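You operate a simulated robot arm through the tools that you are given. There is no shell and no other tool. Be economical: measure what you need, move in short steps, check, and stop when the job is done.

You run a simulated robot arm. Do the job below in one go: nothing can be reset, and whatever is moved stays where it is left.

TASK
Take the foam plug from the packing mat and put it on the near half of the near table. Stack the number block that says "2" from the top of the packing bench on top of the number block marked "3". Stack the iron ingot labelled "V31" from the top of the packing bench on top of the iron ingot marked "B63". Stack the clay slab labelled "C21" from the top of the packing bench on top of the clay slab labelled "N07". Put the iron dish in the sink basin. Take the green dropper bottle from the counter right of the sink and leave it on the blue felt mat. Lift the blue flip cap open. Do these in any order. Set down upright: dropper bottle.
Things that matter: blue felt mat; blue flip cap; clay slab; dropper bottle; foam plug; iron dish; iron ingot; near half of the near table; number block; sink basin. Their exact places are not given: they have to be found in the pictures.

The check looks at the end state, three seconds after you hand in, the way a careful person would. Anything else that was tipped, shoved, dropped, spilled or broken makes it a failure. Lids that push on must go on centred and level and be pressed home; caps that screw on are set level and turned clockwise until they are tight.

THE ROBOT
A 7-joint arm with a fingered hand on a trunk, on a base that drives. Base frame: it is fixed to the floor where the robot stands at the start and does not move with it; the origin is under the middle of the robot, x ahead of it, y to its left, z up; the surface under the hand at the start is at about z = 0.904. Readings come in m, rad, newtons and seconds.
Its first joint turns from -2.897 to 2.897 rad. Places, roughly: blue felt mat (13x20 cm) [-5.5, -2.76, 0.88]; blue flip cap [-2.9, -2.4, 1]; clay slab [0.75, -1, 1]; dropper bottle [-2, -2.5, 1]; foam plug (4x4x4 cm) [0.5, -0.1, 0.9]; iron dish (8x8x4 cm) [0.7, -0.8, 0.9]; iron ingot [0.75, 0, 1]; near half of the near table [-2.2, 1.7, 1]; number block [0.75, -0.25, 1]; sink basin [-1.3, -2.6, 0.7]. Payload 4 kg.
The tool frame sits at the grasp point between the pads (the TCP): z along the fingers, y along the line on which they close. The tips reach 0.03 m beyond it. Largest opening 0.104 m; the body of the gripper starts 0.035 m behind the TCP. The gripper is a hand of 4 fingers: y runs from the thumb to the fingers, the wrist lies at [-0.015, -0.113, -0.19] in the tool frame, and closing takes about 1.5 s.
Orientation is that of the tool frame in the base frame, as [roll, pitch, yaw] about the fixed x, y, z axes, in that order (R = Rz(yaw) Ry(pitch) Rx(roll)). With the fingers straight down and the wrist toward the robot, the tool's x, y and z point along [0, 1, 0], [1, 0, 0] and [0, 0, -1] of the base frame.

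THE INTERFACE
- The arm moves only by the tool servo_tool. Its argument "deltas" is a list that holds one entry, the list of rows, each a list of 7 numbers: the opening in per cent of the stroke, from 0 (shut) to 100 (fully open), then the shift along the tool's x, y, z in m, then the turn, a rotation vector about the tool's x, y, z in rad. In form: [[[fingers, x, y, z, rx, ry, rz], ...]]. A call has 1 to 10 rows; each row shifts and turns the commanded pose from where the row before left it, along the tool's axes as they then stand. A row lasts 0.2 s, in which the tool goes at most 0.05 m and 0.15 rad; a call with a longer step from one row to the next is refused whole, and so is a gripper value outside its range. Where a pose cannot be reached the arm comes as near as it can. A force on the tool above 40 N (or 10 N above the force at the start of the call, whichever is more), or a blocked arm, ends the call early, and 0.2 s more pass. The fingers move at their own pace (about 0.153 m/s each) and stop on an object; they squeeze with about 23 N. The grip force told is the motor's: it shows also when the fingers shut on nothing. Time passes only in rows, and 0.2 s behind the last, so rows that do not move let the fingers close. The reply holds the time, the measured pose of the TCP, the force on the tool along the base axes, the opening and the grip force, in the units named above and with some noise, with the torque about the TCP (base axes, N m) and any sound that the robot's microphone picked up.
- Cameras (640 x 400 px; columns grow to the right, rows downward): "scene" is now at [0.3148, 0.1473, 1.2195]; the picture's right is [-0.63, -0.77, 0.00], its down [-0.42, 0.34, -0.84] and it looks along [0.65, -0.53, -0.54] (base axes); focal length 214 px, centre (320, 200). "wrist" rides on the gripper at [0.061, -0.092, -0.13] in the tool frame; the picture's right is [-0.81, 0.28, -0.52], its down [-0.53, -0.71, 0.46] and it looks along [-0.24, 0.64, 0.72] (tool axes); focal length 275 px, centre (320, 200).
- grab_frame(camera): a new picture of that camera. No time passes.
- roll_base(legs): drives the robot by 1 to 6 legs, each [ahead, left, turn to the left] in m, m and rad, along the robot's own axes; the way and the turn of a leg run together, so that a leg with both is an arc; at most 1.5 m and 3.142 rad a leg. The arm and the cameras ride along, it lands a little off, and it stops where it bumps. It gives what a move gives.
- hand_shape(shape): the hand has 4 fingers and takes this shape, open, in about a second: jaw (thumb against the fingers, like two jaws); tri (thumb and two fingers); tip (a fingertip pinch); poke (one finger out to press); point (the index stretched); flat (the hand flat); cup (the hand cupped); fist (a fist). The gripper value then closes the fingers along that shape, each until it touches; the sizes above hold for jaw. It gives what a move gives, with no picture.
- head_to(pan, tilt): turns the head with the scene camera to pan (to the left, within 2.496 rad either way) and tilt (down, from -0.506 to 1.204), counted from straight ahead of the robot. It gives what a move gives.
- probe_pixels(camera, pixels): for up to 12 pixels [column, row] of the newest picture of that camera ("zoom" is the newest enlarged one), the place [x, y, z] in the base frame of the surface seen there, good to about 0.002 m, but the place of the scene camera against the robot may be out by one fixed shift of up to 0.025 m in any direction. No time passes.
- inspect(camera, box): a new picture of the part [left, top, right, bottom] of that camera's present view, enlarged. No time passes.
- close_job(): hands the job in; it is judged then, once.

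Go step by step. Measure first, check grasps and placings, and put right what went wrong. The budget is 131 turns and 152 pictures, counting those below and the enlarged ones. Unless the task says otherwise, let go and move clear before handing in.

The tools are called after "Call:" as a command line: name --argument value ..., lists and objects as JSON in quotes. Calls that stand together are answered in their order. servo_tool: Moves the arm, as the interface text tells. Its arguments: {"type":"object","properties":{"deltas":{"type":"array","items":{"type":"array","items":{"type":"array","items":{"type":"number"}}}}},"required":["deltas"]} The other tools are called the same way: hand_shape (shape) gives the hand a shape; roll_base (legs) drives the base; head_to (pan, tilt) turns the head that bears the scene camera; grab_frame (camera) takes a picture; probe_pixels (camera, pixels) gives the place of the surface under pixels of a picture; inspect (camera, box) takes an enlarged picture of a part of a camera's view; close_job () hands the job in.

At the start:

```text
t: 0.0
ee_pos: [0.6119, -0.4096, 1.1728]
ee_rot: [-3.141, 0.002, 1.571]
force: [0.1, -0.4, -0.4]
moment: [-0.01, 0.0, -0.02]
opening: 0.1034
finger_force: 0.1
shape: jaw
robot x, y, heading: [0.0001, 0.0007, 0.004]
head pan, tilt: [-0.686, 0.567]
```

scene: 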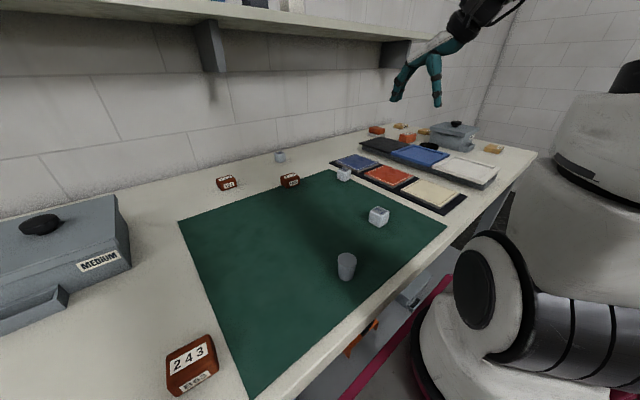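
wrist: 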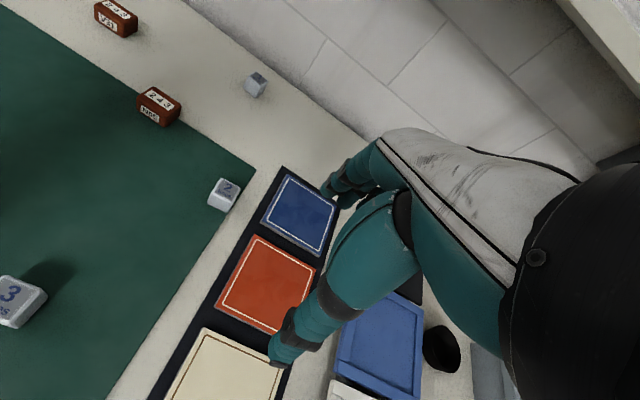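

The bench shows the green mat with a grey cylinder (346,266), blocks near (379,216), (343,174), (280,157), and ingots at (227,183), (290,181), (190,365). I'll enlarge to read the labels.

Call:
inspect --camera "scene" --box '[200, 130, 420, 290]'

Call:
inspect --camera "scene" --box '[330, 100, 530, 220]'

Call:
inspect --camera "scene" --box '[120, 310, 280, 400]'

Call:
inspect --camera "wrist" --box '[60, 0, 300, 150]'

Call:
probe_pixels --camera "scene" --pixels '[[346, 256], [379, 211], [343, 170], [280, 153], [227, 178], [290, 177], [190, 345], [376, 128], [400, 125], [406, 137], [424, 130], [493, 148]]'

```text
2.50 times, centred on (310, 210) of scene
```

zoom: 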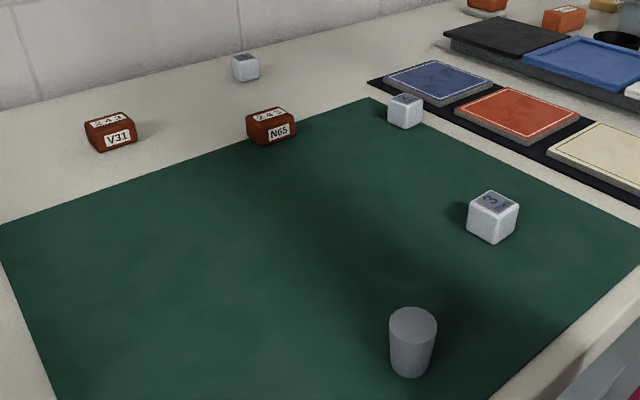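

```text
3.20 times, centred on (430, 160) of scene
```

zoom: 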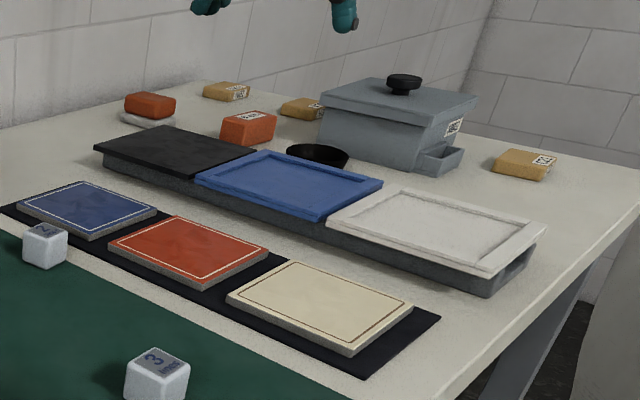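

```text
4.00 times, centred on (200, 355) of scene
```

zoom: 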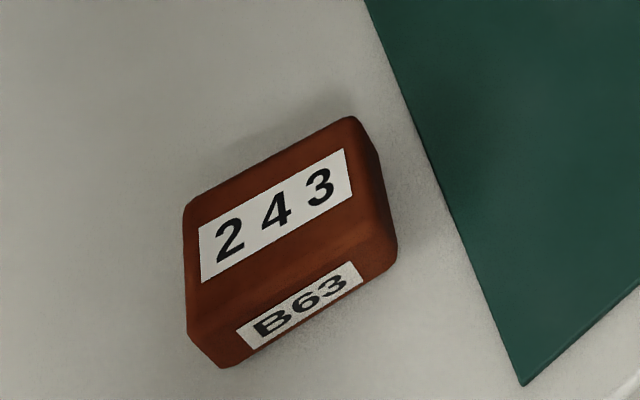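

```text
2.67 times, centred on (180, 75) of wrist
```

zoom: 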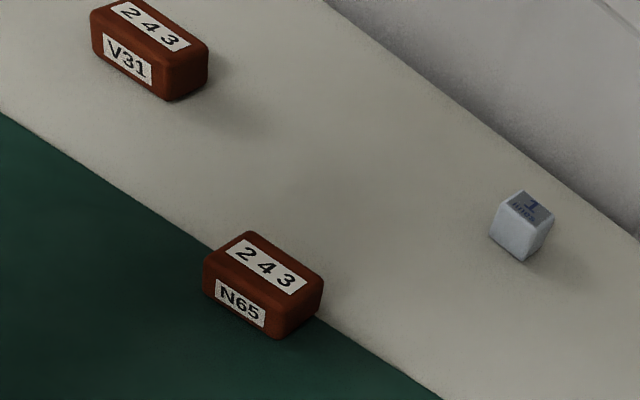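

```text
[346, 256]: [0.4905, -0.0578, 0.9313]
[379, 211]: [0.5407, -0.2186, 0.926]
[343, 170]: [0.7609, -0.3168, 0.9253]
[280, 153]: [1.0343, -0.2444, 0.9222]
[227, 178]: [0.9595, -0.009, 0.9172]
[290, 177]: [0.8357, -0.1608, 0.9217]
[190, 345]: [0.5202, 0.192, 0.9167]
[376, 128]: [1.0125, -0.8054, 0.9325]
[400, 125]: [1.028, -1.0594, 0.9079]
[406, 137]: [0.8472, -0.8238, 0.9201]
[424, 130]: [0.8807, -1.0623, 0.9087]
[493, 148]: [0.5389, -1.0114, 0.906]
```

Block "2" is the near-mat one (scene 343,170), V31 at (227,178), B63 at (190,345). I'll probe the same items with the wrist camera to find the scene camera's shift, and pan the head to look at the clay slabs.

Call:
probe_pixels --camera "wrist" --pixels '[[228, 187], [157, 100], [258, 78], [116, 12], [10, 293]]'

Call:
head_to --pan -1.0 --tilt 0.45

Call:
grab_frame --camera "scene"

Call:
inspect --camera "scene" --box '[240, 100, 400, 200]'

```text
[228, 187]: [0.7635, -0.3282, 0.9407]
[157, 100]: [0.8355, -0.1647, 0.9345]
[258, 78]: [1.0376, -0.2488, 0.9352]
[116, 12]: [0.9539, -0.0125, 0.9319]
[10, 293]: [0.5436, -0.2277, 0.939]
```

```text
t: 0.8
ee_pos: [0.6119, -0.4094, 1.1724]
ee_rot: [-3.141, -0.001, 1.571]
force: [-0.5, 0.4, -0.1]
moment: [-0.02, 0.0, -0.03]
opening: 0.1035
finger_force: 0.0
shape: jaw
robot x, y, heading: [-0.0012, 0.0006, 0.006]
head pan, tilt: [-1.0, 0.45]
```

```text
145 pictures are left
```

scene: 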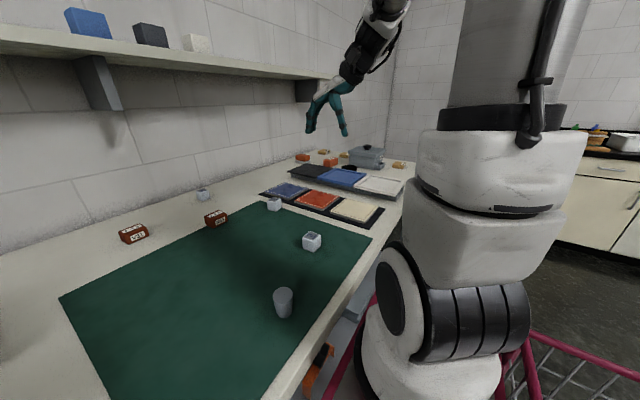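

```text
4.00 times, centred on (320, 150) of scene
```

zoom: 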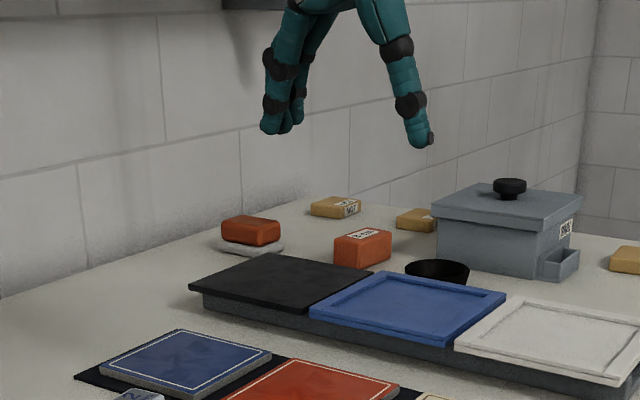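

The scene camera reads about 0.0135 low in z and ~0.007 high in y versus the wrist camera. I'll enlarge block 2 and block 3 in the wrist view to get their corners.

Call:
inspect --camera "wrist" --box '[192, 165, 256, 215]'

```text
8.00 times, centred on (224, 190) of wrist
```

zoom: 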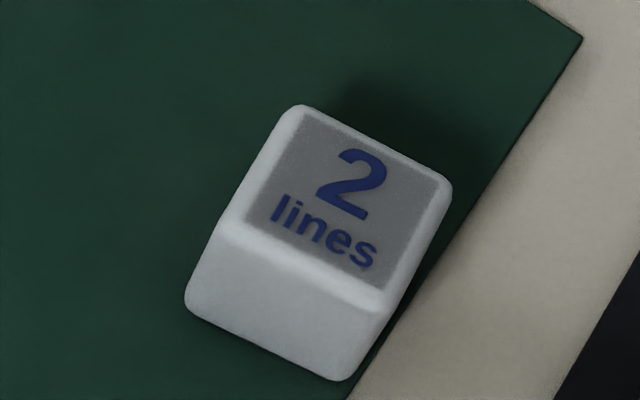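

Call:
probe_pixels --camera "zoom" --pixels '[[297, 114], [440, 188], [375, 297], [231, 222], [192, 300], [340, 374], [338, 205], [100, 200]]'

Call:
servo_tool --deltas '[[[100, 0.05, 0, 0, 0, 0, 0], [100, 0.05, 0, 0, 0, 0, 0], [100, 0.05, 0, 0, 0, 0, 0], [100, 0, -0.04, 0, 0, 0, 0]]]'

Call:
grab_frame --camera "wrist"

```text
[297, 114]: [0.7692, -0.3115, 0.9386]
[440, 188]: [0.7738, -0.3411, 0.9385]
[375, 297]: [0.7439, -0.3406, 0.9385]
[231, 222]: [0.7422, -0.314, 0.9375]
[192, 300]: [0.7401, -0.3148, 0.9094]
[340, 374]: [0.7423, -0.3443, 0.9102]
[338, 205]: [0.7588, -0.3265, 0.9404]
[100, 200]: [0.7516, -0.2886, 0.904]
```

```text
t: 1.8
ee_pos: [0.5718, -0.2583, 1.1753]
ee_rot: [-3.141, 0.0, 1.571]
force: [0.5, 0.9, 0.0]
moment: [0.0, 0.06, -0.02]
opening: 0.1036
finger_force: 0.1
shape: jaw
robot x, y, heading: [0.0028, 0.001, -0.006]
head pan, tilt: [-1.0, 0.45]
```

```text
142 pictures are left
```

wrist: 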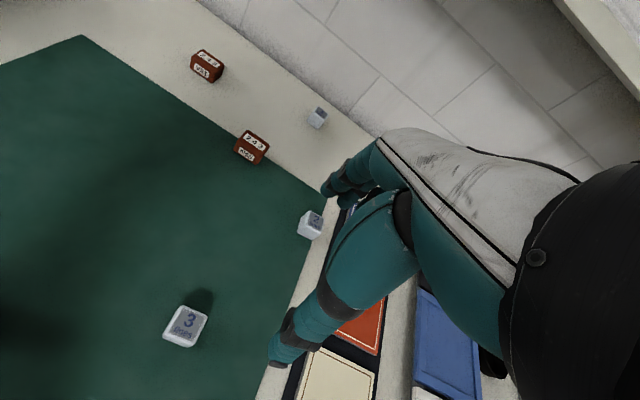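

Block 2: centre about (0.757,-0.327), top z 0.940, yaw about +4°. Now block 3 at wrist (186,327).

Call:
inspect --camera "wrist" --box '[150, 300, 220, 354]'

```text
7.41 times, centred on (185, 327) of wrist
```

zoom: 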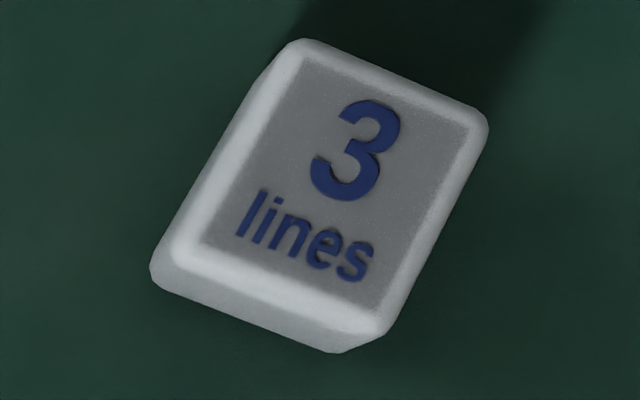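

Call:
probe_pixels --camera "zoom" --pixels '[[302, 50], [478, 120], [378, 325], [180, 250], [328, 190], [50, 100]]'

Call:
servo_tool --deltas '[[[100, -0.034, 0.046, 0, 0, 0, 0], [100, -0.034, 0.046, 0, 0, 0, 0], [100, 0, 0.046, 0.04, 0, 0, 0], [100, 0, 0.046, 0.05, 0, 0, 0], [100, 0, 0, 0.03, 0, 0, -0.07]]]'

Call:
grab_frame --camera "wrist"

```text
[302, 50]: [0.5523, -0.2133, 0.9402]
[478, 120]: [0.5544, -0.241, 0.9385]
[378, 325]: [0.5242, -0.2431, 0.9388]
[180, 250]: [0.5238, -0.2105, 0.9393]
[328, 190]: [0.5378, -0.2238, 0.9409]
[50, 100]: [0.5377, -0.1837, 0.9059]
```

```text
refused: row 1 steps farther than a row can; nothing moved
```

```text
140 pictures are left
```

wrist: 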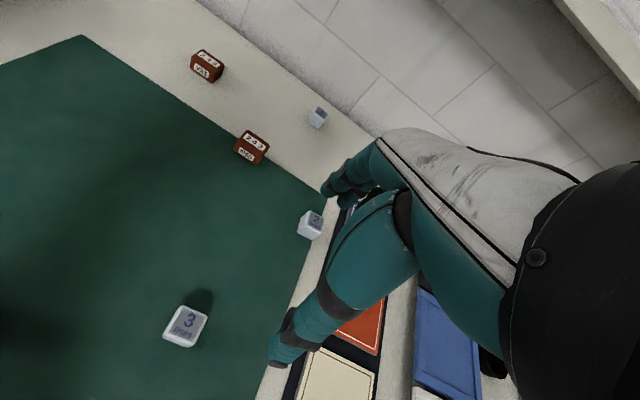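

Block 3 centre about (0.539,-0.227), top 0.940, unrotated. Moving above block 2 in smaller steps.

Call:
servo_tool --deltas '[[[100, -0.023, 0.04, 0, 0, 0, 0], [100, -0.023, 0.04, 0, 0, 0, 0], [100, -0.023, 0.04, 0, 0, 0, 0], [100, 0, 0.04, 0.02, 0, 0, 0], [100, 0, 0.025, 0.04, 0, 0, 0], [100, 0, 0, 0.045, 0, 0, 0], [100, 0, 0, 0, 0, 0, -0.06], [100, 0, 0, 0, 0, 0, 0]]]'

Call:
grab_frame --camera "wrist"

```text
t: 3.6
ee_pos: [0.7532, -0.3281, 1.0676]
ee_rot: [3.14, 0.001, 1.629]
force: [0.8, -0.3, 0.2]
moment: [0.02, -0.01, 0.02]
opening: 0.1038
finger_force: 0.1
shape: jaw
robot x, y, heading: [0.0004, 0.0005, 0.002]
head pan, tilt: [-1.0, 0.45]
```

```text
139 pictures are left
```

wrist: 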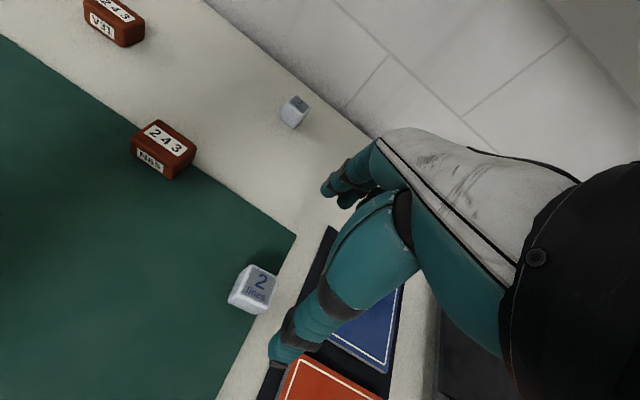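

The block projects where expected (254,290). Descending to z≈0.941.

Call:
servo_tool --deltas '[[[100, 0.001, 0.004, 0.045, 0, 0, 0], [100, 0, 0, 0.045, 0, 0, 0], [100, 0, 0, 0.0365, 0, 0, 0], [100, 0, 0, 0, 0, 0, 0]]]'

Call:
grab_frame --camera "wrist"

```text
t: 4.6
ee_pos: [0.7626, -0.3274, 0.9423]
ee_rot: [-3.14, -0.001, 1.63]
force: [1.0, -0.2, -0.3]
moment: [0.02, 0.02, 0.06]
opening: 0.1038
finger_force: 0.1
shape: jaw
robot x, y, heading: [-0.0001, -0.0027, -0.003]
head pan, tilt: [-1.0, 0.45]
```

```text
138 pictures are left
```

wrist: 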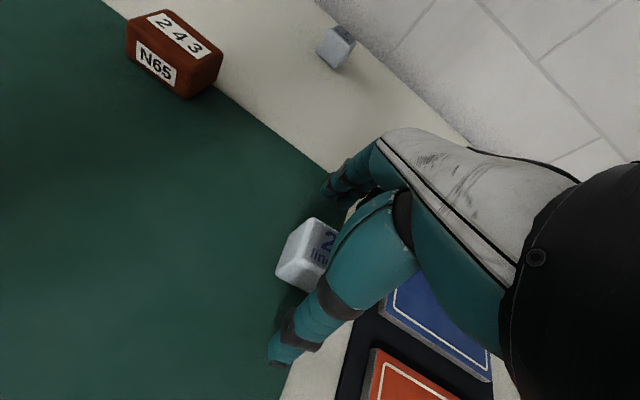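

The block sits between thumb and fingers. Closing, then lifting.

Call:
servo_tool --deltas '[[[0, 0, 0, 0, 0, 0, 0], [0, 0, 0, 0, 0, 0, 0], [0, 0, 0, 0, 0, 0, 0], [0, 0, 0, 0, 0, 0, 0], [0, 0, 0, 0, 0, 0, 0], [0, 0, 0, 0, 0, 0, 0], [0, 0, 0, 0, 0, 0, 0], [0, 0, 0, -0.03, 0, 0, 0], [0, 0, 0, -0.04, 0, 0, 0]]]'

Call:
grab_frame --camera "wrist"

```text
t: 6.6
ee_pos: [0.7601, -0.328, 1.0119]
ee_rot: [-3.141, -0.002, 1.631]
force: [0.0, -0.9, -0.2]
moment: [-0.02, 0.01, 0.0]
opening: 0.0295
finger_force: 23.0
shape: jaw
robot x, y, heading: [0.0017, -0.001, 0.002]
head pan, tilt: [-1.0, 0.45]
```

```text
137 pictures are left
```

wrist: 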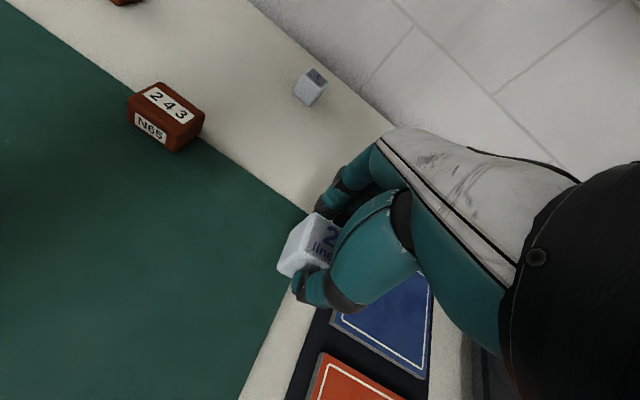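

Grip holds (opening 0.0295). Carrying to above block 3.

Call:
servo_tool --deltas '[[[0, 0, 0, -0.03, 0, 0, 0.06], [0, 0.0202, -0.0442, 0, 0, 0, 0], [0, 0.0202, -0.0442, 0, 0, 0, 0], [0, 0.0202, -0.0442, 0, 0, 0, 0], [0, 0.0202, -0.0442, 0, 0, 0, 0], [0, 0.0202, -0.0442, 0, 0, 0, 0], [0, 0, 0, 0, 0, 0, 0], [0, 0, 0, 0, 0, 0, 0]]]'

Call:
grab_frame --camera "wrist"

Call:
inspect --camera "wrist" --box '[220, 180, 380, 340]'

```text
t: 8.4
ee_pos: [0.5548, -0.237, 1.0563]
ee_rot: [-3.14, -0.001, 1.571]
force: [-0.5, -0.7, -0.9]
moment: [-0.02, 0.01, -0.01]
opening: 0.0297
finger_force: 23.3
shape: jaw
out of reach, approached as far as the arm can: row 6
robot x, y, heading: [0.0001, 0.0003, 0.003]
head pan, tilt: [-1.0, 0.45]
```

```text
136 pictures are left
```

wrist: 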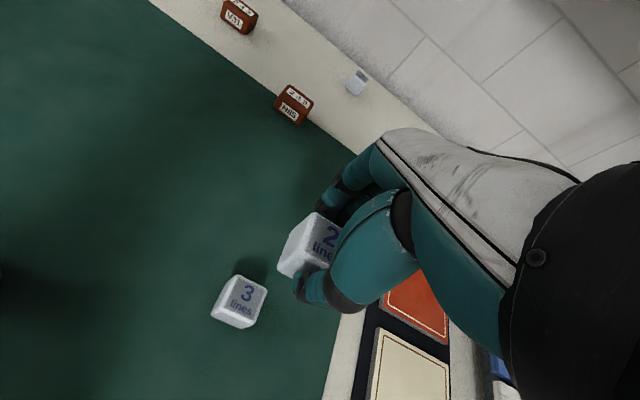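

```text
2.50 times, centred on (300, 260) of wrist
```

zoom: 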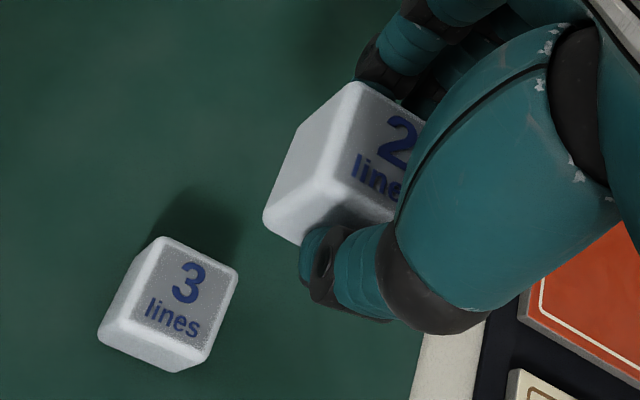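

Block 2 is held; row 6 hit a reach limit. I'll probe the corners of both blocks.

Call:
probe_pixels --camera "zoom" --pixels '[[358, 88], [327, 182], [392, 212], [302, 132], [268, 213], [163, 242], [232, 272], [193, 348], [133, 317], [185, 295]]'

```text
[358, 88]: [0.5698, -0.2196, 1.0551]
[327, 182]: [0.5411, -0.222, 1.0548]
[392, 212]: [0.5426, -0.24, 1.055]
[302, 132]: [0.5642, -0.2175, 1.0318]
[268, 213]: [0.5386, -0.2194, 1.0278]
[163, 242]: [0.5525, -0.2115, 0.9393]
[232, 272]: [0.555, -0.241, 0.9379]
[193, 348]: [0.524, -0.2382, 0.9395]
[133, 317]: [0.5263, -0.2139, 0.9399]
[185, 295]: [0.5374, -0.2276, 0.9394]
```

Held block must shift (-0.016,+0.008) and down ~0.079, but it's at an inner reach limit, so I back the base off 0.15 m and re-approach.

Call:
roll_base --legs '[[-0.15, 0, 0]]'

Call:
servo_tool --deltas '[[[0, 0, 0.045, 0, 0, 0, 0], [0, 0, 0.045, 0, 0, 0, 0], [0, 0, 0.044, 0, 0, 0, 0], [0, 0.008, 0, 0, 0, 0, 0], [0, 0, 0, 0, 0, 0, 0], [0, 0, 0, 0, 0, 0, 0]]]'

Call:
inspect --camera "wrist" --box '[220, 180, 380, 340]'

```text
t: 9.8
ee_pos: [0.4019, -0.2369, 1.0579]
ee_rot: [-3.14, -0.001, 1.572]
force: [0.0, -0.2, -0.8]
moment: [0.02, 0.01, 0.0]
opening: 0.0296
finger_force: 23.1
shape: jaw
robot x, y, heading: [-0.1548, 0.0024, 0.003]
head pan, tilt: [-1.0, 0.45]
```

```text
t: 11.2
ee_pos: [0.5338, -0.2285, 1.0584]
ee_rot: [-3.139, 0.001, 1.574]
force: [0.0, -0.5, 0.0]
moment: [0.03, 0.02, -0.04]
opening: 0.0296
finger_force: 22.9
shape: jaw
robot x, y, heading: [-0.1518, 0.0013, 0.002]
head pan, tilt: [-1.0, 0.45]
```

```text
2.50 times, centred on (300, 260) of wrist
```

zoom: 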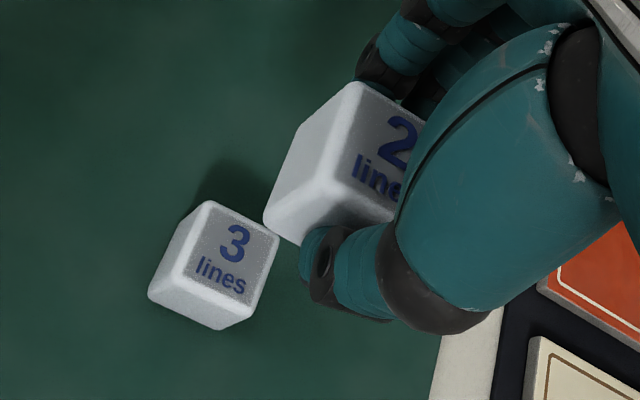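

Call:
probe_pixels --camera "zoom" --pixels '[[358, 88], [327, 182], [302, 132], [268, 213], [210, 205], [274, 235], [248, 315], [183, 285], [230, 258]]'

Call:
servo_tool --deltas '[[[0, 0, 0, 0.04, 0, 0, 0], [0, 0, 0, 0, 0, 0, 0]]]'

Call:
inspect --camera "wrist" --box '[220, 180, 380, 340]'

```text
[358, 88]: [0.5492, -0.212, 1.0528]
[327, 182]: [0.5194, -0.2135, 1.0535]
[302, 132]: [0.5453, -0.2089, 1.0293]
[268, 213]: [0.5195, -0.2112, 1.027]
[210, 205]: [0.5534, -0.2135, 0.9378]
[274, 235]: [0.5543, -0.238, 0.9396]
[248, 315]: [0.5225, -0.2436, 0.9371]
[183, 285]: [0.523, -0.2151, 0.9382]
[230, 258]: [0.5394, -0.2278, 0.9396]
```

```text
t: 11.8
ee_pos: [0.5336, -0.2271, 1.0165]
ee_rot: [-3.14, 0.002, 1.573]
force: [-0.9, 0.1, -0.5]
moment: [-0.01, 0.06, -0.05]
opening: 0.0294
finger_force: 23.2
shape: jaw
robot x, y, heading: [-0.1539, -0.0035, -0.005]
head pan, tilt: [-1.0, 0.45]
```

```text
2.50 times, centred on (300, 260) of wrist
```

zoom: 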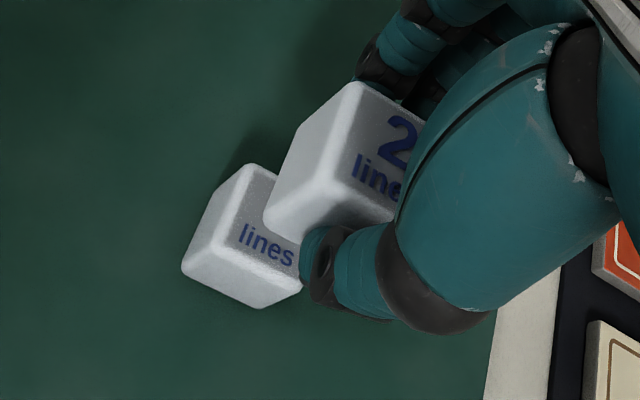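

Need x +0.004, y -0.002; block bottom ≈0.979, so descend ~0.037 gently and see the contact force.

Call:
servo_tool --deltas '[[[0, -0.002, 0.004, 0.015, 0, 0, 0], [0, 0, 0, 0.015, 0, 0, 0], [0, 0, 0, 0.004, 0, 0, 0], [0, 0, 0, 0.002, 0, 0, 0], [0, 0, 0, 0, 0, 0, 0]]]'

Call:
inspect --camera "wrist" --box '[220, 180, 380, 340]'

```text
t: 13.0
ee_pos: [0.539, -0.231, 0.9818]
ee_rot: [-3.138, 0.0, 1.573]
force: [-0.5, 0.1, -0.3]
moment: [-0.02, 0.0, 0.01]
opening: 0.0294
finger_force: 22.8
shape: jaw
robot x, y, heading: [-0.1537, -0.0001, -0.001]
head pan, tilt: [-1.0, 0.45]
```

```text
2.50 times, centred on (300, 260) of wrist
```

zoom: 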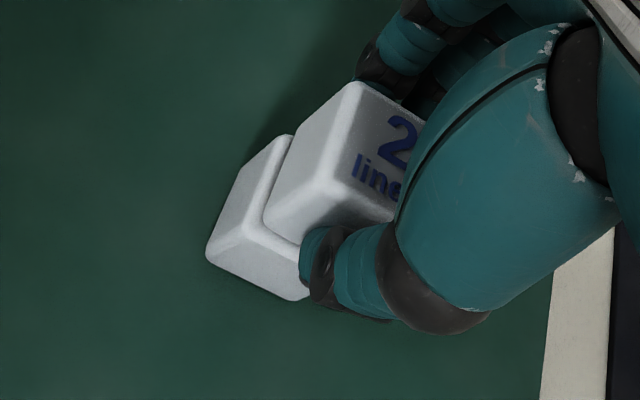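

Call:
probe_pixels --camera "zoom" --pixels '[[358, 88], [327, 182], [302, 132], [268, 213], [283, 140], [245, 223], [262, 185]]'

Call:
servo_tool --deltas '[[[0, 0, 0, 0.0015, 0, 0, 0], [0, 0, 0, 0.001, 0, 0, 0], [0, 0, 0, 0, 0, 0, 0]]]'

```text
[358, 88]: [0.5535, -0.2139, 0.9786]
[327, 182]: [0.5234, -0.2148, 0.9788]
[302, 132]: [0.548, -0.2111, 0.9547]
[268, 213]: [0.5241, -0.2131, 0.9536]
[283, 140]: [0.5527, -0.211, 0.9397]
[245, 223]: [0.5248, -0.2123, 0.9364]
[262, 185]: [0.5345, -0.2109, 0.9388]
```

```text
t: 13.8
ee_pos: [0.5399, -0.2296, 0.9791]
ee_rot: [-3.138, 0.001, 1.573]
force: [0.1, 1.2, -1.0]
moment: [0.0, -0.01, 0.0]
opening: 0.0298
finger_force: 22.8
shape: jaw
robot x, y, heading: [-0.1539, -0.0015, 0.004]
head pan, tilt: [-1.0, 0.45]
```

Edges align (x 0.5535/0.5234 vs 0.5527/0.5248). A touch lower, then release.

Call:
servo_tool --deltas '[[[0, 0, 0, 0.001, 0, 0, 0], [0, 0, 0, 0.001, 0, 0, 0], [0, 0, 0, 0.0005, 0, 0, 0], [0, 0, 0, 0, 0, 0, 0]]]'

```text
t: 14.8
ee_pos: [0.5393, -0.2295, 0.9767]
ee_rot: [3.14, 0.001, 1.571]
force: [-0.8, -0.6, 7.3]
moment: [0.02, -0.09, 0.01]
opening: 0.0299
finger_force: 22.5
shape: jaw
robot x, y, heading: [-0.1559, 0.0004, -0.0]
head pan, tilt: [-1.0, 0.45]
```

Contact force 7 N: seated. Open slowly and rise.

Call:
servo_tool --deltas '[[[15, 0, 0, 0, 0, 0, 0], [40, 0, 0, 0, 0, 0, 0], [100, 0, 0, 0, 0, 0, 0], [100, 0, 0, 0, 0, 0, 0], [100, 0, 0, 0, 0, 0, 0], [100, 0, 0, -0.02, 0, 0, 0], [100, 0, 0, -0.04, 0, 0, 0], [100, 0, 0, -0.04, 0, 0, 0], [100, 0, 0, -0.04, 0, 0, 0]]]'

Call:
grab_frame --camera "wrist"

```text
t: 16.8
ee_pos: [0.5389, -0.2307, 1.1164]
ee_rot: [-3.139, 0.002, 1.57]
force: [0.4, -1.2, 0.2]
moment: [-0.03, 0.02, 0.01]
opening: 0.1038
finger_force: 0.1
shape: jaw
robot x, y, heading: [-0.1519, -0.0021, 0.0]
head pan, tilt: [-1.0, 0.45]
```

```text
131 pictures are left
```

wrist: 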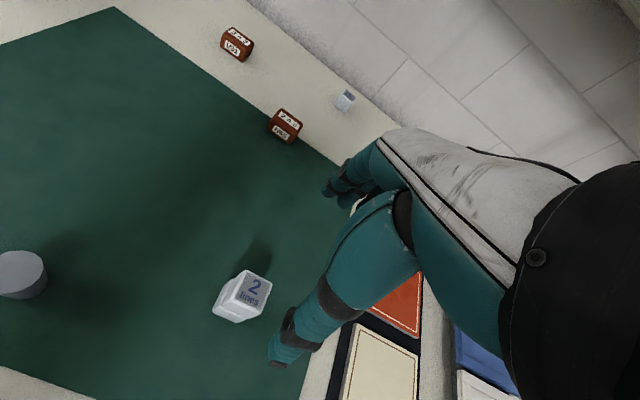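

Block 2 stands on block 3. Next V31: drive the base forward 0.15 and move the arm above it.

Call:
roll_base --legs '[[0.16, 0.0, 0]]'

Call:
servo_tool --deltas '[[[100, 0.043, 0.024, 0, 0, 0, 0], [100, 0.043, 0.024, 0, 0, 0, 0], [100, 0.043, 0.024, 0, 0, 0, 0], [100, 0.043, 0.024, 0, 0, 0, 0], [100, 0.04, 0.024, 0, 0, 0, 0], [100, 0, 0.04, 0, 0, 0, 0], [100, 0, 0, 0, 0, 0, 0]]]'

Call:
grab_frame --camera "wrist"

```text
t: 18.2
ee_pos: [0.7012, -0.2275, 1.1165]
ee_rot: [-3.14, 0.0, 1.575]
force: [0.0, 0.1, -0.8]
moment: [0.0, -0.01, 0.01]
opening: 0.1037
finger_force: 0.0
shape: jaw
robot x, y, heading: [0.0087, -0.0031, 0.003]
head pan, tilt: [-1.0, 0.45]
```

```text
t: 19.8
ee_pos: [0.8612, -0.0171, 1.1173]
ee_rot: [-3.14, -0.001, 1.576]
force: [-0.6, -0.4, -0.7]
moment: [0.0, -0.01, 0.02]
opening: 0.1038
finger_force: 0.1
shape: jaw
robot x, y, heading: [0.0118, 0.0028, 0.008]
head pan, tilt: [-1.0, 0.45]
```

```text
130 pictures are left
```

wrist: 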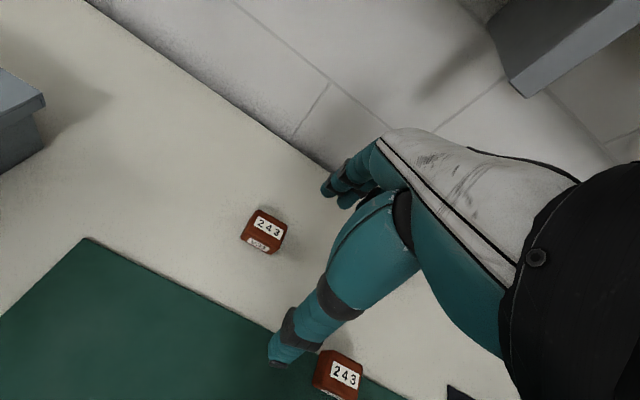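

Call:
inspect --camera "wrist" --box '[232, 200, 296, 264]'

Call:
head_to --pan -0.1 --tilt 0.5

Call:
grab_frame --camera "scene"

```text
6.25 times, centred on (264, 232) of wrist
```

zoom: 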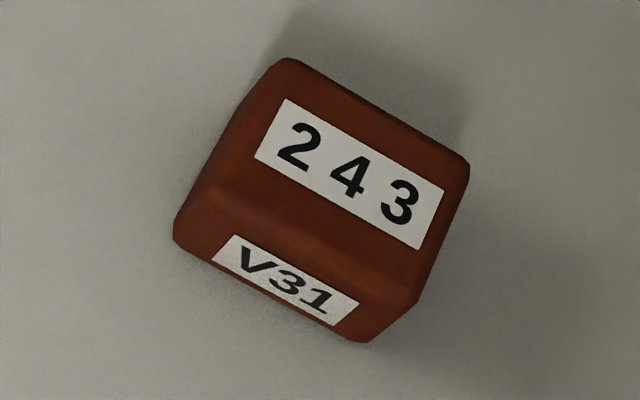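

```text
t: 21.0
ee_pos: [0.8609, -0.017, 1.1177]
ee_rot: [-3.141, 0.0, 1.577]
force: [1.0, -1.0, 0.1]
moment: [0.01, -0.01, 0.0]
opening: 0.1038
finger_force: 0.1
shape: jaw
robot x, y, heading: [0.0099, -0.0022, 0.002]
head pan, tilt: [-0.099, 0.499]
```

```text
128 pictures are left
```

scene: 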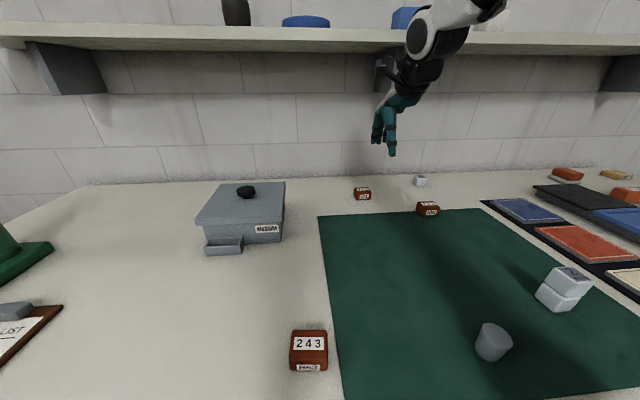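

Call:
probe_pixels --camera "zoom" --pixels '[[285, 65], [462, 165], [415, 285], [213, 190], [182, 235], [360, 335], [345, 175]]'

Call:
probe_pixels --camera "scene" --pixels '[[300, 47], [300, 35], [440, 25], [295, 333], [325, 332], [329, 363], [291, 365], [362, 190], [310, 345]]'

Call:
inspect --camera "scene" --box '[270, 310, 350, 390]'

```text
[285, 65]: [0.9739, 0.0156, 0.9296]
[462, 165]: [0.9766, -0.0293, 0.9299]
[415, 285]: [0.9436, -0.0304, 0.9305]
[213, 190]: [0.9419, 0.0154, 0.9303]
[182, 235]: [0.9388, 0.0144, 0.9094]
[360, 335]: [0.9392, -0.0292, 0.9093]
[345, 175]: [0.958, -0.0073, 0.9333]
```

```text
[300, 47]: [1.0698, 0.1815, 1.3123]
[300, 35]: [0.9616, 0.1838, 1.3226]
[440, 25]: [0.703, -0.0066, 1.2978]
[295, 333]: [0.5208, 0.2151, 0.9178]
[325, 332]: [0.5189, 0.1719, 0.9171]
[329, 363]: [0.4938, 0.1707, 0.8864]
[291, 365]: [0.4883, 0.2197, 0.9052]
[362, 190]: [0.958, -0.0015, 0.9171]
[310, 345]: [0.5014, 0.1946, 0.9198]
```

```text
5.00 times, centred on (310, 350) of scene
```

zoom: 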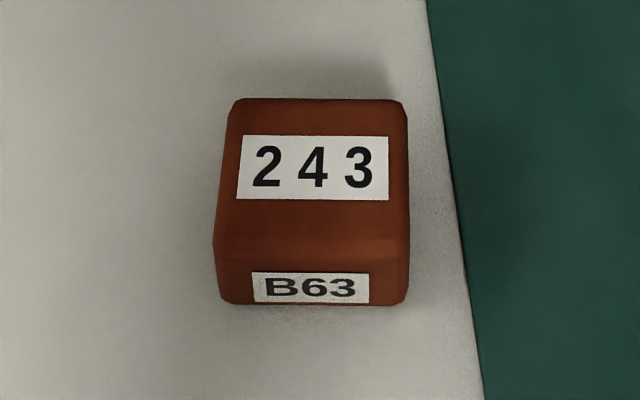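

V31 centre (0.958,-0.007), ~0.038 deep, top 0.933. Shelf edge is at z≈1.31, well above. Descend onto it.

Call:
servo_tool --deltas '[[[100, 0.01, 0.045, 0, 0, 0, 0], [100, 0, 0.049, 0, 0, 0, 0], [100, 0, 0.003, 0.045, 0, 0, 0], [100, 0, 0, 0.045, 0, 0, 0], [100, 0, 0, 0.045, 0, 0, 0], [100, 0, 0, 0.035, 0, 0, 0], [100, 0, 0, 0, 0, 0, 0], [100, 0, 0, 0.01, 0, 0, 0], [100, 0, 0, 0, 0, 0, 0]]]'

Call:
grab_frame --camera "wrist"

```text
t: 23.0
ee_pos: [0.9577, -0.0046, 0.9367]
ee_rot: [-3.14, 0.0, 1.576]
force: [0.1, 0.2, -0.1]
moment: [0.01, 0.02, 0.03]
opening: 0.1038
finger_force: 0.1
shape: jaw
robot x, y, heading: [0.0067, 0.0009, 0.005]
head pan, tilt: [-0.099, 0.499]
```

```text
126 pictures are left
```

wrist: 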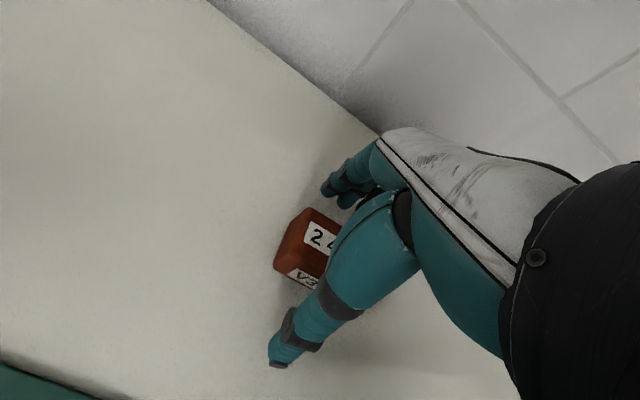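

Call:
servo_tool --deltas '[[[0, 0, 0, 0, 0, 0, 0], [0, 0, 0, 0, 0, 0, 0], [0, 0, 0, 0, 0, 0, 0], [0, 0, 0, 0, 0, 0, 0], [0, 0, 0, 0, 0, 0, 0], [0, 0, 0, 0, 0, 0, 0], [0, 0, 0, 0, 0, 0, 0], [0, 0, 0, -0.03, 0, 0, 0], [0, 0, 0, -0.045, 0, 0, 0], [0, 0, 0, -0.045, 0, 0, 0]]]'

Call:
servo_tool --deltas '[[[0, 0.02, -0.045, 0, 0, 0, 0], [0, 0.03, -0.035, 0, 0, 0, 0], [0, 0.04, -0.02, 0, 0, 0, 0], [0, 0.04, -0.02, 0, 0, 0, 0], [0, 0.04, 0, 0, 0, 0, 0], [0, 0.027, 0, 0, 0, 0, 0]]]'

Call:
roll_base --legs '[[-0.32, 0, 0]]'

Call:
grab_frame --camera "wrist"

```text
t: 25.2
ee_pos: [0.9558, -0.0041, 1.0547]
ee_rot: [-3.139, 0.0, 1.575]
force: [0.7, -0.1, -4.7]
moment: [0.0, 0.03, -0.03]
opening: 0.0346
finger_force: 22.9
shape: jaw
robot x, y, heading: [0.0102, -0.0059, 0.012]
head pan, tilt: [-0.099, 0.499]
```

```text
t: 26.6
ee_pos: [0.8348, 0.1919, 1.0558]
ee_rot: [-3.14, -0.001, 1.576]
force: [-0.5, -0.6, -4.8]
moment: [0.02, 0.0, 0.03]
opening: 0.0347
finger_force: 23.1
shape: jaw
robot x, y, heading: [0.0104, 0.0012, 0.003]
head pan, tilt: [-0.099, 0.499]
```

```text
t: 28.7
ee_pos: [0.5189, 0.192, 1.055]
ee_rot: [-3.14, 0.0, 1.577]
force: [-0.3, 0.8, -4.4]
moment: [0.03, 0.05, 0.01]
opening: 0.0349
finger_force: 23.5
shape: jaw
robot x, y, heading: [-0.307, -0.0054, 0.006]
head pan, tilt: [-0.099, 0.499]
```

```text
125 pictures are left
```

wrist: 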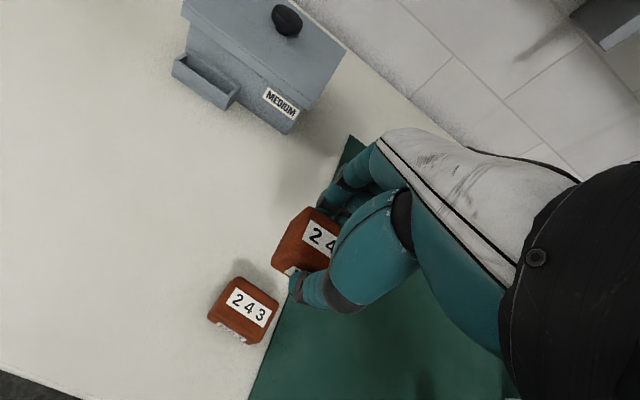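

V31 is held (4.7 N weight) with B63 just below-left. Measuring both.

Call:
inspect --camera "wrist" --box '[200, 195, 360, 355]'

```text
2.50 times, centred on (280, 275) of wrist
```

zoom: 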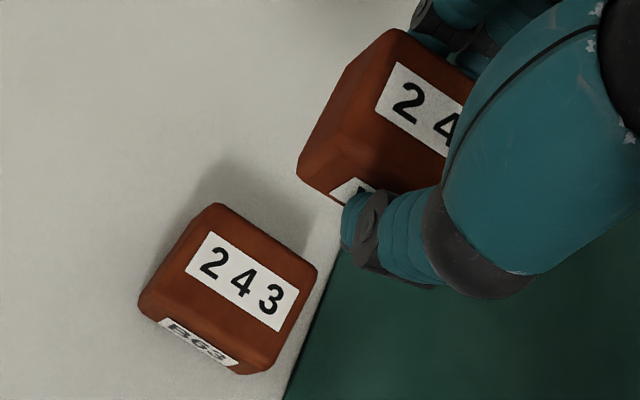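

Call:
probe_pixels --camera "zoom" --pixels '[[394, 66], [378, 106], [208, 236], [189, 269], [296, 293], [279, 328], [392, 36], [352, 136], [213, 208], [160, 290], [312, 272]]'

```text
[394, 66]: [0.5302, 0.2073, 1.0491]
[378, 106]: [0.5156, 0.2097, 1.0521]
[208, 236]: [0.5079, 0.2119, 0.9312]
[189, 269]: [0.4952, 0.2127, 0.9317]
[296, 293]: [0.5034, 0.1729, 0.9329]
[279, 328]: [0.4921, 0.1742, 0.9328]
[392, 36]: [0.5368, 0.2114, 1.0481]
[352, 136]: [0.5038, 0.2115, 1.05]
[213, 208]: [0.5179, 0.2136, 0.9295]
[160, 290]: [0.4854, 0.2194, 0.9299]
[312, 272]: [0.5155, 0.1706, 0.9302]
```

B63 centre (0.4997,0.193), yaw ≈ -5°; held V31 centre (0.5205,0.189). Align and descend partway.

Call:
servo_tool --deltas '[[[0, 0.004, -0.021, 0, 0, 0, 0], [0, 0, 0, 0, 0, 0, 0.08], [0, 0, 0, 0.04, 0, 0, 0], [0, 0, 0, 0.025, 0, 0, 0], [0, 0, 0, 0, 0, 0, 0], [0, 0, 0, 0, 0, 0, 0]]]'

Call:
inspect --camera "wrist" --box '[200, 195, 360, 355]'

```text
t: 30.1
ee_pos: [0.4983, 0.1944, 0.9916]
ee_rot: [-3.14, 0.001, 1.498]
force: [-0.2, -0.4, -4.1]
moment: [0.0, 0.02, 0.0]
opening: 0.0346
finger_force: 22.8
shape: jaw
robot x, y, heading: [-0.3095, 0.0005, 0.007]
head pan, tilt: [-0.099, 0.499]
```

```text
2.50 times, centred on (280, 275) of wrist
```

zoom: 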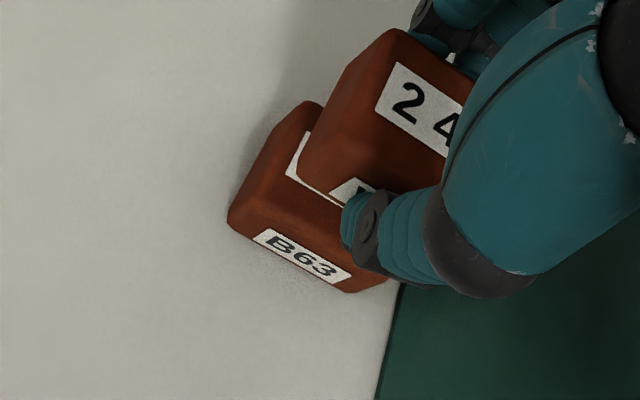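

Call:
probe_pixels --camera "zoom" --pixels '[[392, 36], [352, 136], [394, 66], [378, 106], [308, 106], [256, 188], [308, 134], [289, 174], [348, 85], [302, 168]]'

```text
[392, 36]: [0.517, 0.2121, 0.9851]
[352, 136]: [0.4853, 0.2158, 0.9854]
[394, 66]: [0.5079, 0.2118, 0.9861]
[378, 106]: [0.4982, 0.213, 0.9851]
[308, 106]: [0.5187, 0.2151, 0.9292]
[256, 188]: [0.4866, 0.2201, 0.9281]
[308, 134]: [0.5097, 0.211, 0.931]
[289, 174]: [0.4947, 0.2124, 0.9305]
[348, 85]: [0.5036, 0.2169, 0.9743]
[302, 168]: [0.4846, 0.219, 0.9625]
```

Aligned within ~2 mm. Lower 0.025 gently to contact.

Call:
servo_tool --deltas '[[[0, 0.001, 0.001, 0.016, 0, 0, 0], [0, 0, 0, 0.005, 0, 0, 0], [0, 0, 0, 0.002, 0, 0, 0], [0, 0, 0, 0.0015, 0, 0, 0], [0, 0, 0, 0.001, 0, 0, 0], [0, 0, 0, 0, 0, 0, 0]]]'

```text
t: 31.5
ee_pos: [0.4991, 0.1956, 0.9661]
ee_rot: [-3.141, 0.0, 1.498]
force: [0.8, -0.5, 5.0]
moment: [0.02, -0.09, 0.01]
opening: 0.0349
finger_force: 22.3
shape: jaw
robot x, y, heading: [-0.3056, 0.0009, 0.003]
head pan, tilt: [-0.099, 0.499]
```

Contact felt (force -4.5→+5 N). Release and rise.

Call:
servo_tool --deltas '[[[15, 0, 0, 0, 0, 0, 0], [40, 0, 0, 0, 0, 0, 0], [100, 0, 0, 0, 0, 0, 0], [100, 0, 0, 0, 0, 0, 0], [100, 0, 0, 0, 0, 0, 0], [100, 0, 0, -0.02, 0, 0, 0], [100, 0, 0, -0.04, 0, 0, 0], [100, 0, 0, -0.04, 0, 0, 0], [100, 0, 0, -0.04, 0, 0, -0.08]]]'

Call:
grab_frame --camera "wrist"

Call:
grab_frame --camera "scene"

```text
t: 33.5
ee_pos: [0.497, 0.1959, 1.1037]
ee_rot: [3.141, -0.001, 1.58]
force: [-0.6, -0.3, -0.2]
moment: [-0.02, 0.0, 0.01]
opening: 0.1035
finger_force: 0.1
shape: jaw
robot x, y, heading: [-0.3064, 0.0002, 0.004]
head pan, tilt: [-0.099, 0.499]
```

```text
122 pictures are left
```

wrist: 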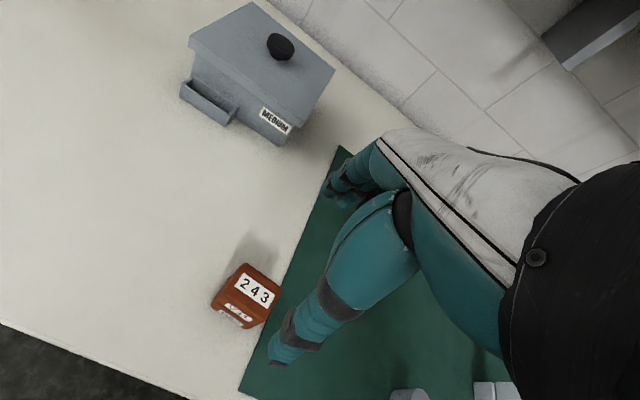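

```text
121 pictures are left
```

scene: 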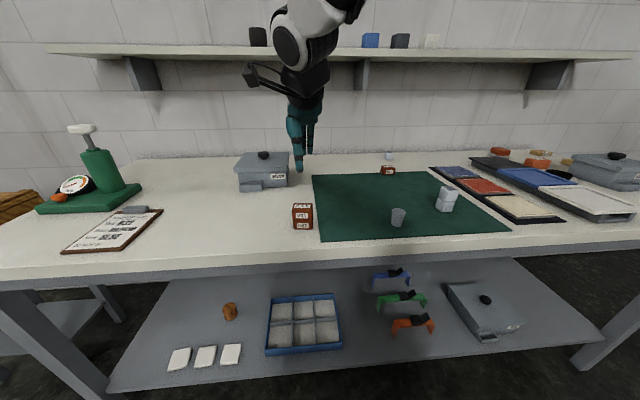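

Both stacks are good. Now look right toward the clay slabs and check the floor before driving that way.

Call:
head_to --pan -1.2 --tilt 0.6

Call:
grab_frame --camera "scene"

Call:
head_to --pan -2.4 --tilt 0.3

Call:
grab_frame --camera "scene"

Call:
head_to --pan 1.8 --tilt 0.3

Call:
grab_frame --camera "scene"

```text
t: 34.9
ee_pos: [0.4971, 0.1936, 1.1043]
ee_rot: [-3.14, 0.001, 1.578]
force: [-0.6, 0.3, 0.2]
moment: [0.01, 0.0, 0.01]
opening: 0.1038
finger_force: 0.0
shape: jaw
robot x, y, heading: [-0.3073, -0.0007, 0.008]
head pan, tilt: [-1.201, 0.6]
```

```text
120 pictures are left
```

scene: 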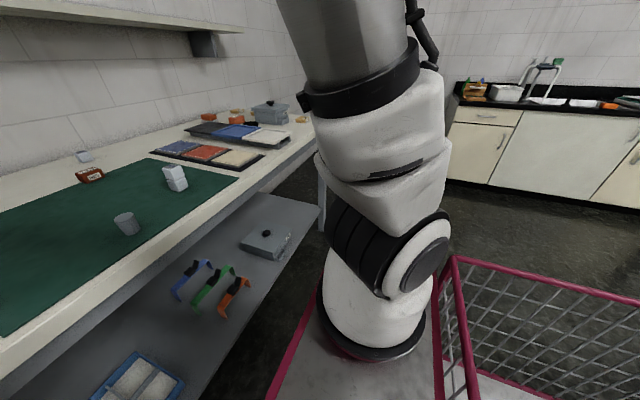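

```text
t: 36.3
ee_pos: [0.4977, 0.1946, 1.1052]
ee_rot: [-3.14, 0.001, 1.578]
force: [-0.3, -0.3, 0.3]
moment: [-0.01, -0.01, 0.01]
opening: 0.1038
finger_force: 0.1
shape: jaw
robot x, y, heading: [-0.3051, -0.0027, 0.003]
head pan, tilt: [-2.4, 0.3]
```

```text
119 pictures are left
```

scene: 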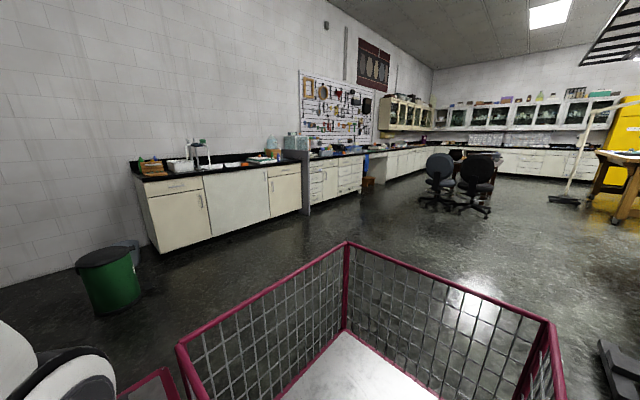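

```text
t: 39.7
ee_pos: [0.4976, 0.1952, 1.1049]
ee_rot: [-3.14, 0.001, 1.578]
force: [0.3, -1.0, 0.0]
moment: [0.02, -0.03, -0.01]
opening: 0.1039
finger_force: 0.1
shape: jaw
robot x, y, heading: [-0.309, -0.005, 0.009]
head pan, tilt: [1.799, 0.3]
```

```text
118 pictures are left
```

scene: 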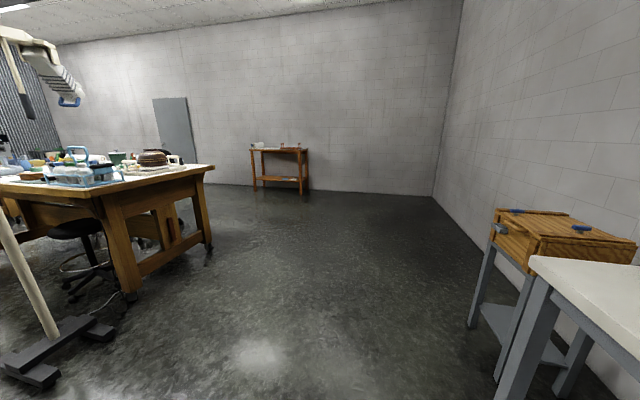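

The pink cage is the robot's own basket. Drive sideways right 0.85 m then look at the clay slabs.

Call:
servo_tool --deltas '[[[100, 0, 0, -0.04, 0, 0, 0], [100, 0, 0, -0.04, 0, 0, 0], [100, -0.049, 0, 0, 0, 0, 0], [100, -0.049, 0, 0, 0, 0, 0], [100, -0.049, 0, 0, 0, 0, 0], [100, -0.049, 0, 0, 0, 0, 0]]]'

Call:
roll_base --legs '[[0, -0.85, 0], [0.2, 0, 0]]'

Call:
head_to --pan -0.1 --tilt 0.5

Call:
grab_frame --camera "scene"

Call:
grab_frame --camera "wrist"

```text
t: 41.1
ee_pos: [0.4996, 0.0005, 1.1865]
ee_rot: [-3.137, 0.0, 1.58]
force: [-0.2, 0.6, 0.2]
moment: [-0.03, 0.0, 0.0]
opening: 0.1039
finger_force: 0.1
shape: jaw
robot x, y, heading: [-0.3066, 0.0002, 0.006]
head pan, tilt: [1.799, 0.3]
```

```text
t: 46.7
ee_pos: [0.6992, -0.8394, 1.1863]
ee_rot: [-3.14, 0.0, 1.578]
force: [0.4, 0.3, -0.6]
moment: [0.02, 0.02, -0.01]
opening: 0.1039
finger_force: 0.0
shape: jaw
robot x, y, heading: [-0.1024, -0.8372, 0.007]
head pan, tilt: [1.799, 0.3]
```

```text
t: 48.6
ee_pos: [0.7021, -0.8389, 1.1871]
ee_rot: [-3.141, -0.001, 1.58]
force: [-1.0, 0.1, -0.4]
moment: [0.0, -0.01, 0.0]
opening: 0.1037
finger_force: 0.0
shape: jaw
robot x, y, heading: [-0.1085, -0.8399, 0.014]
head pan, tilt: [-0.099, 0.499]
```

```text
117 pictures are left
```

scene: 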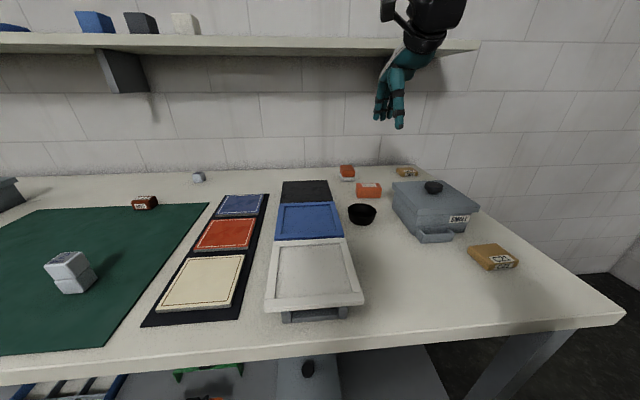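

```text
116 pictures are left
```

wrist: 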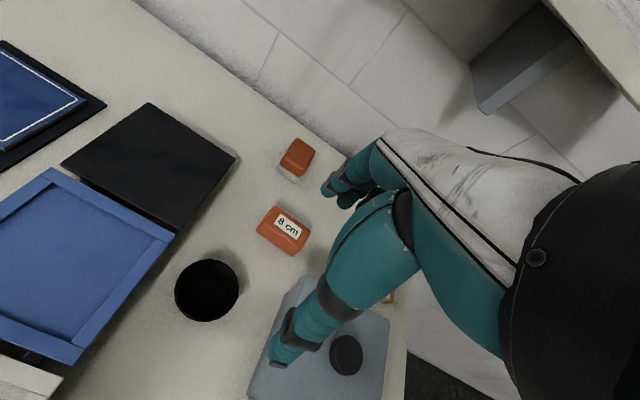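

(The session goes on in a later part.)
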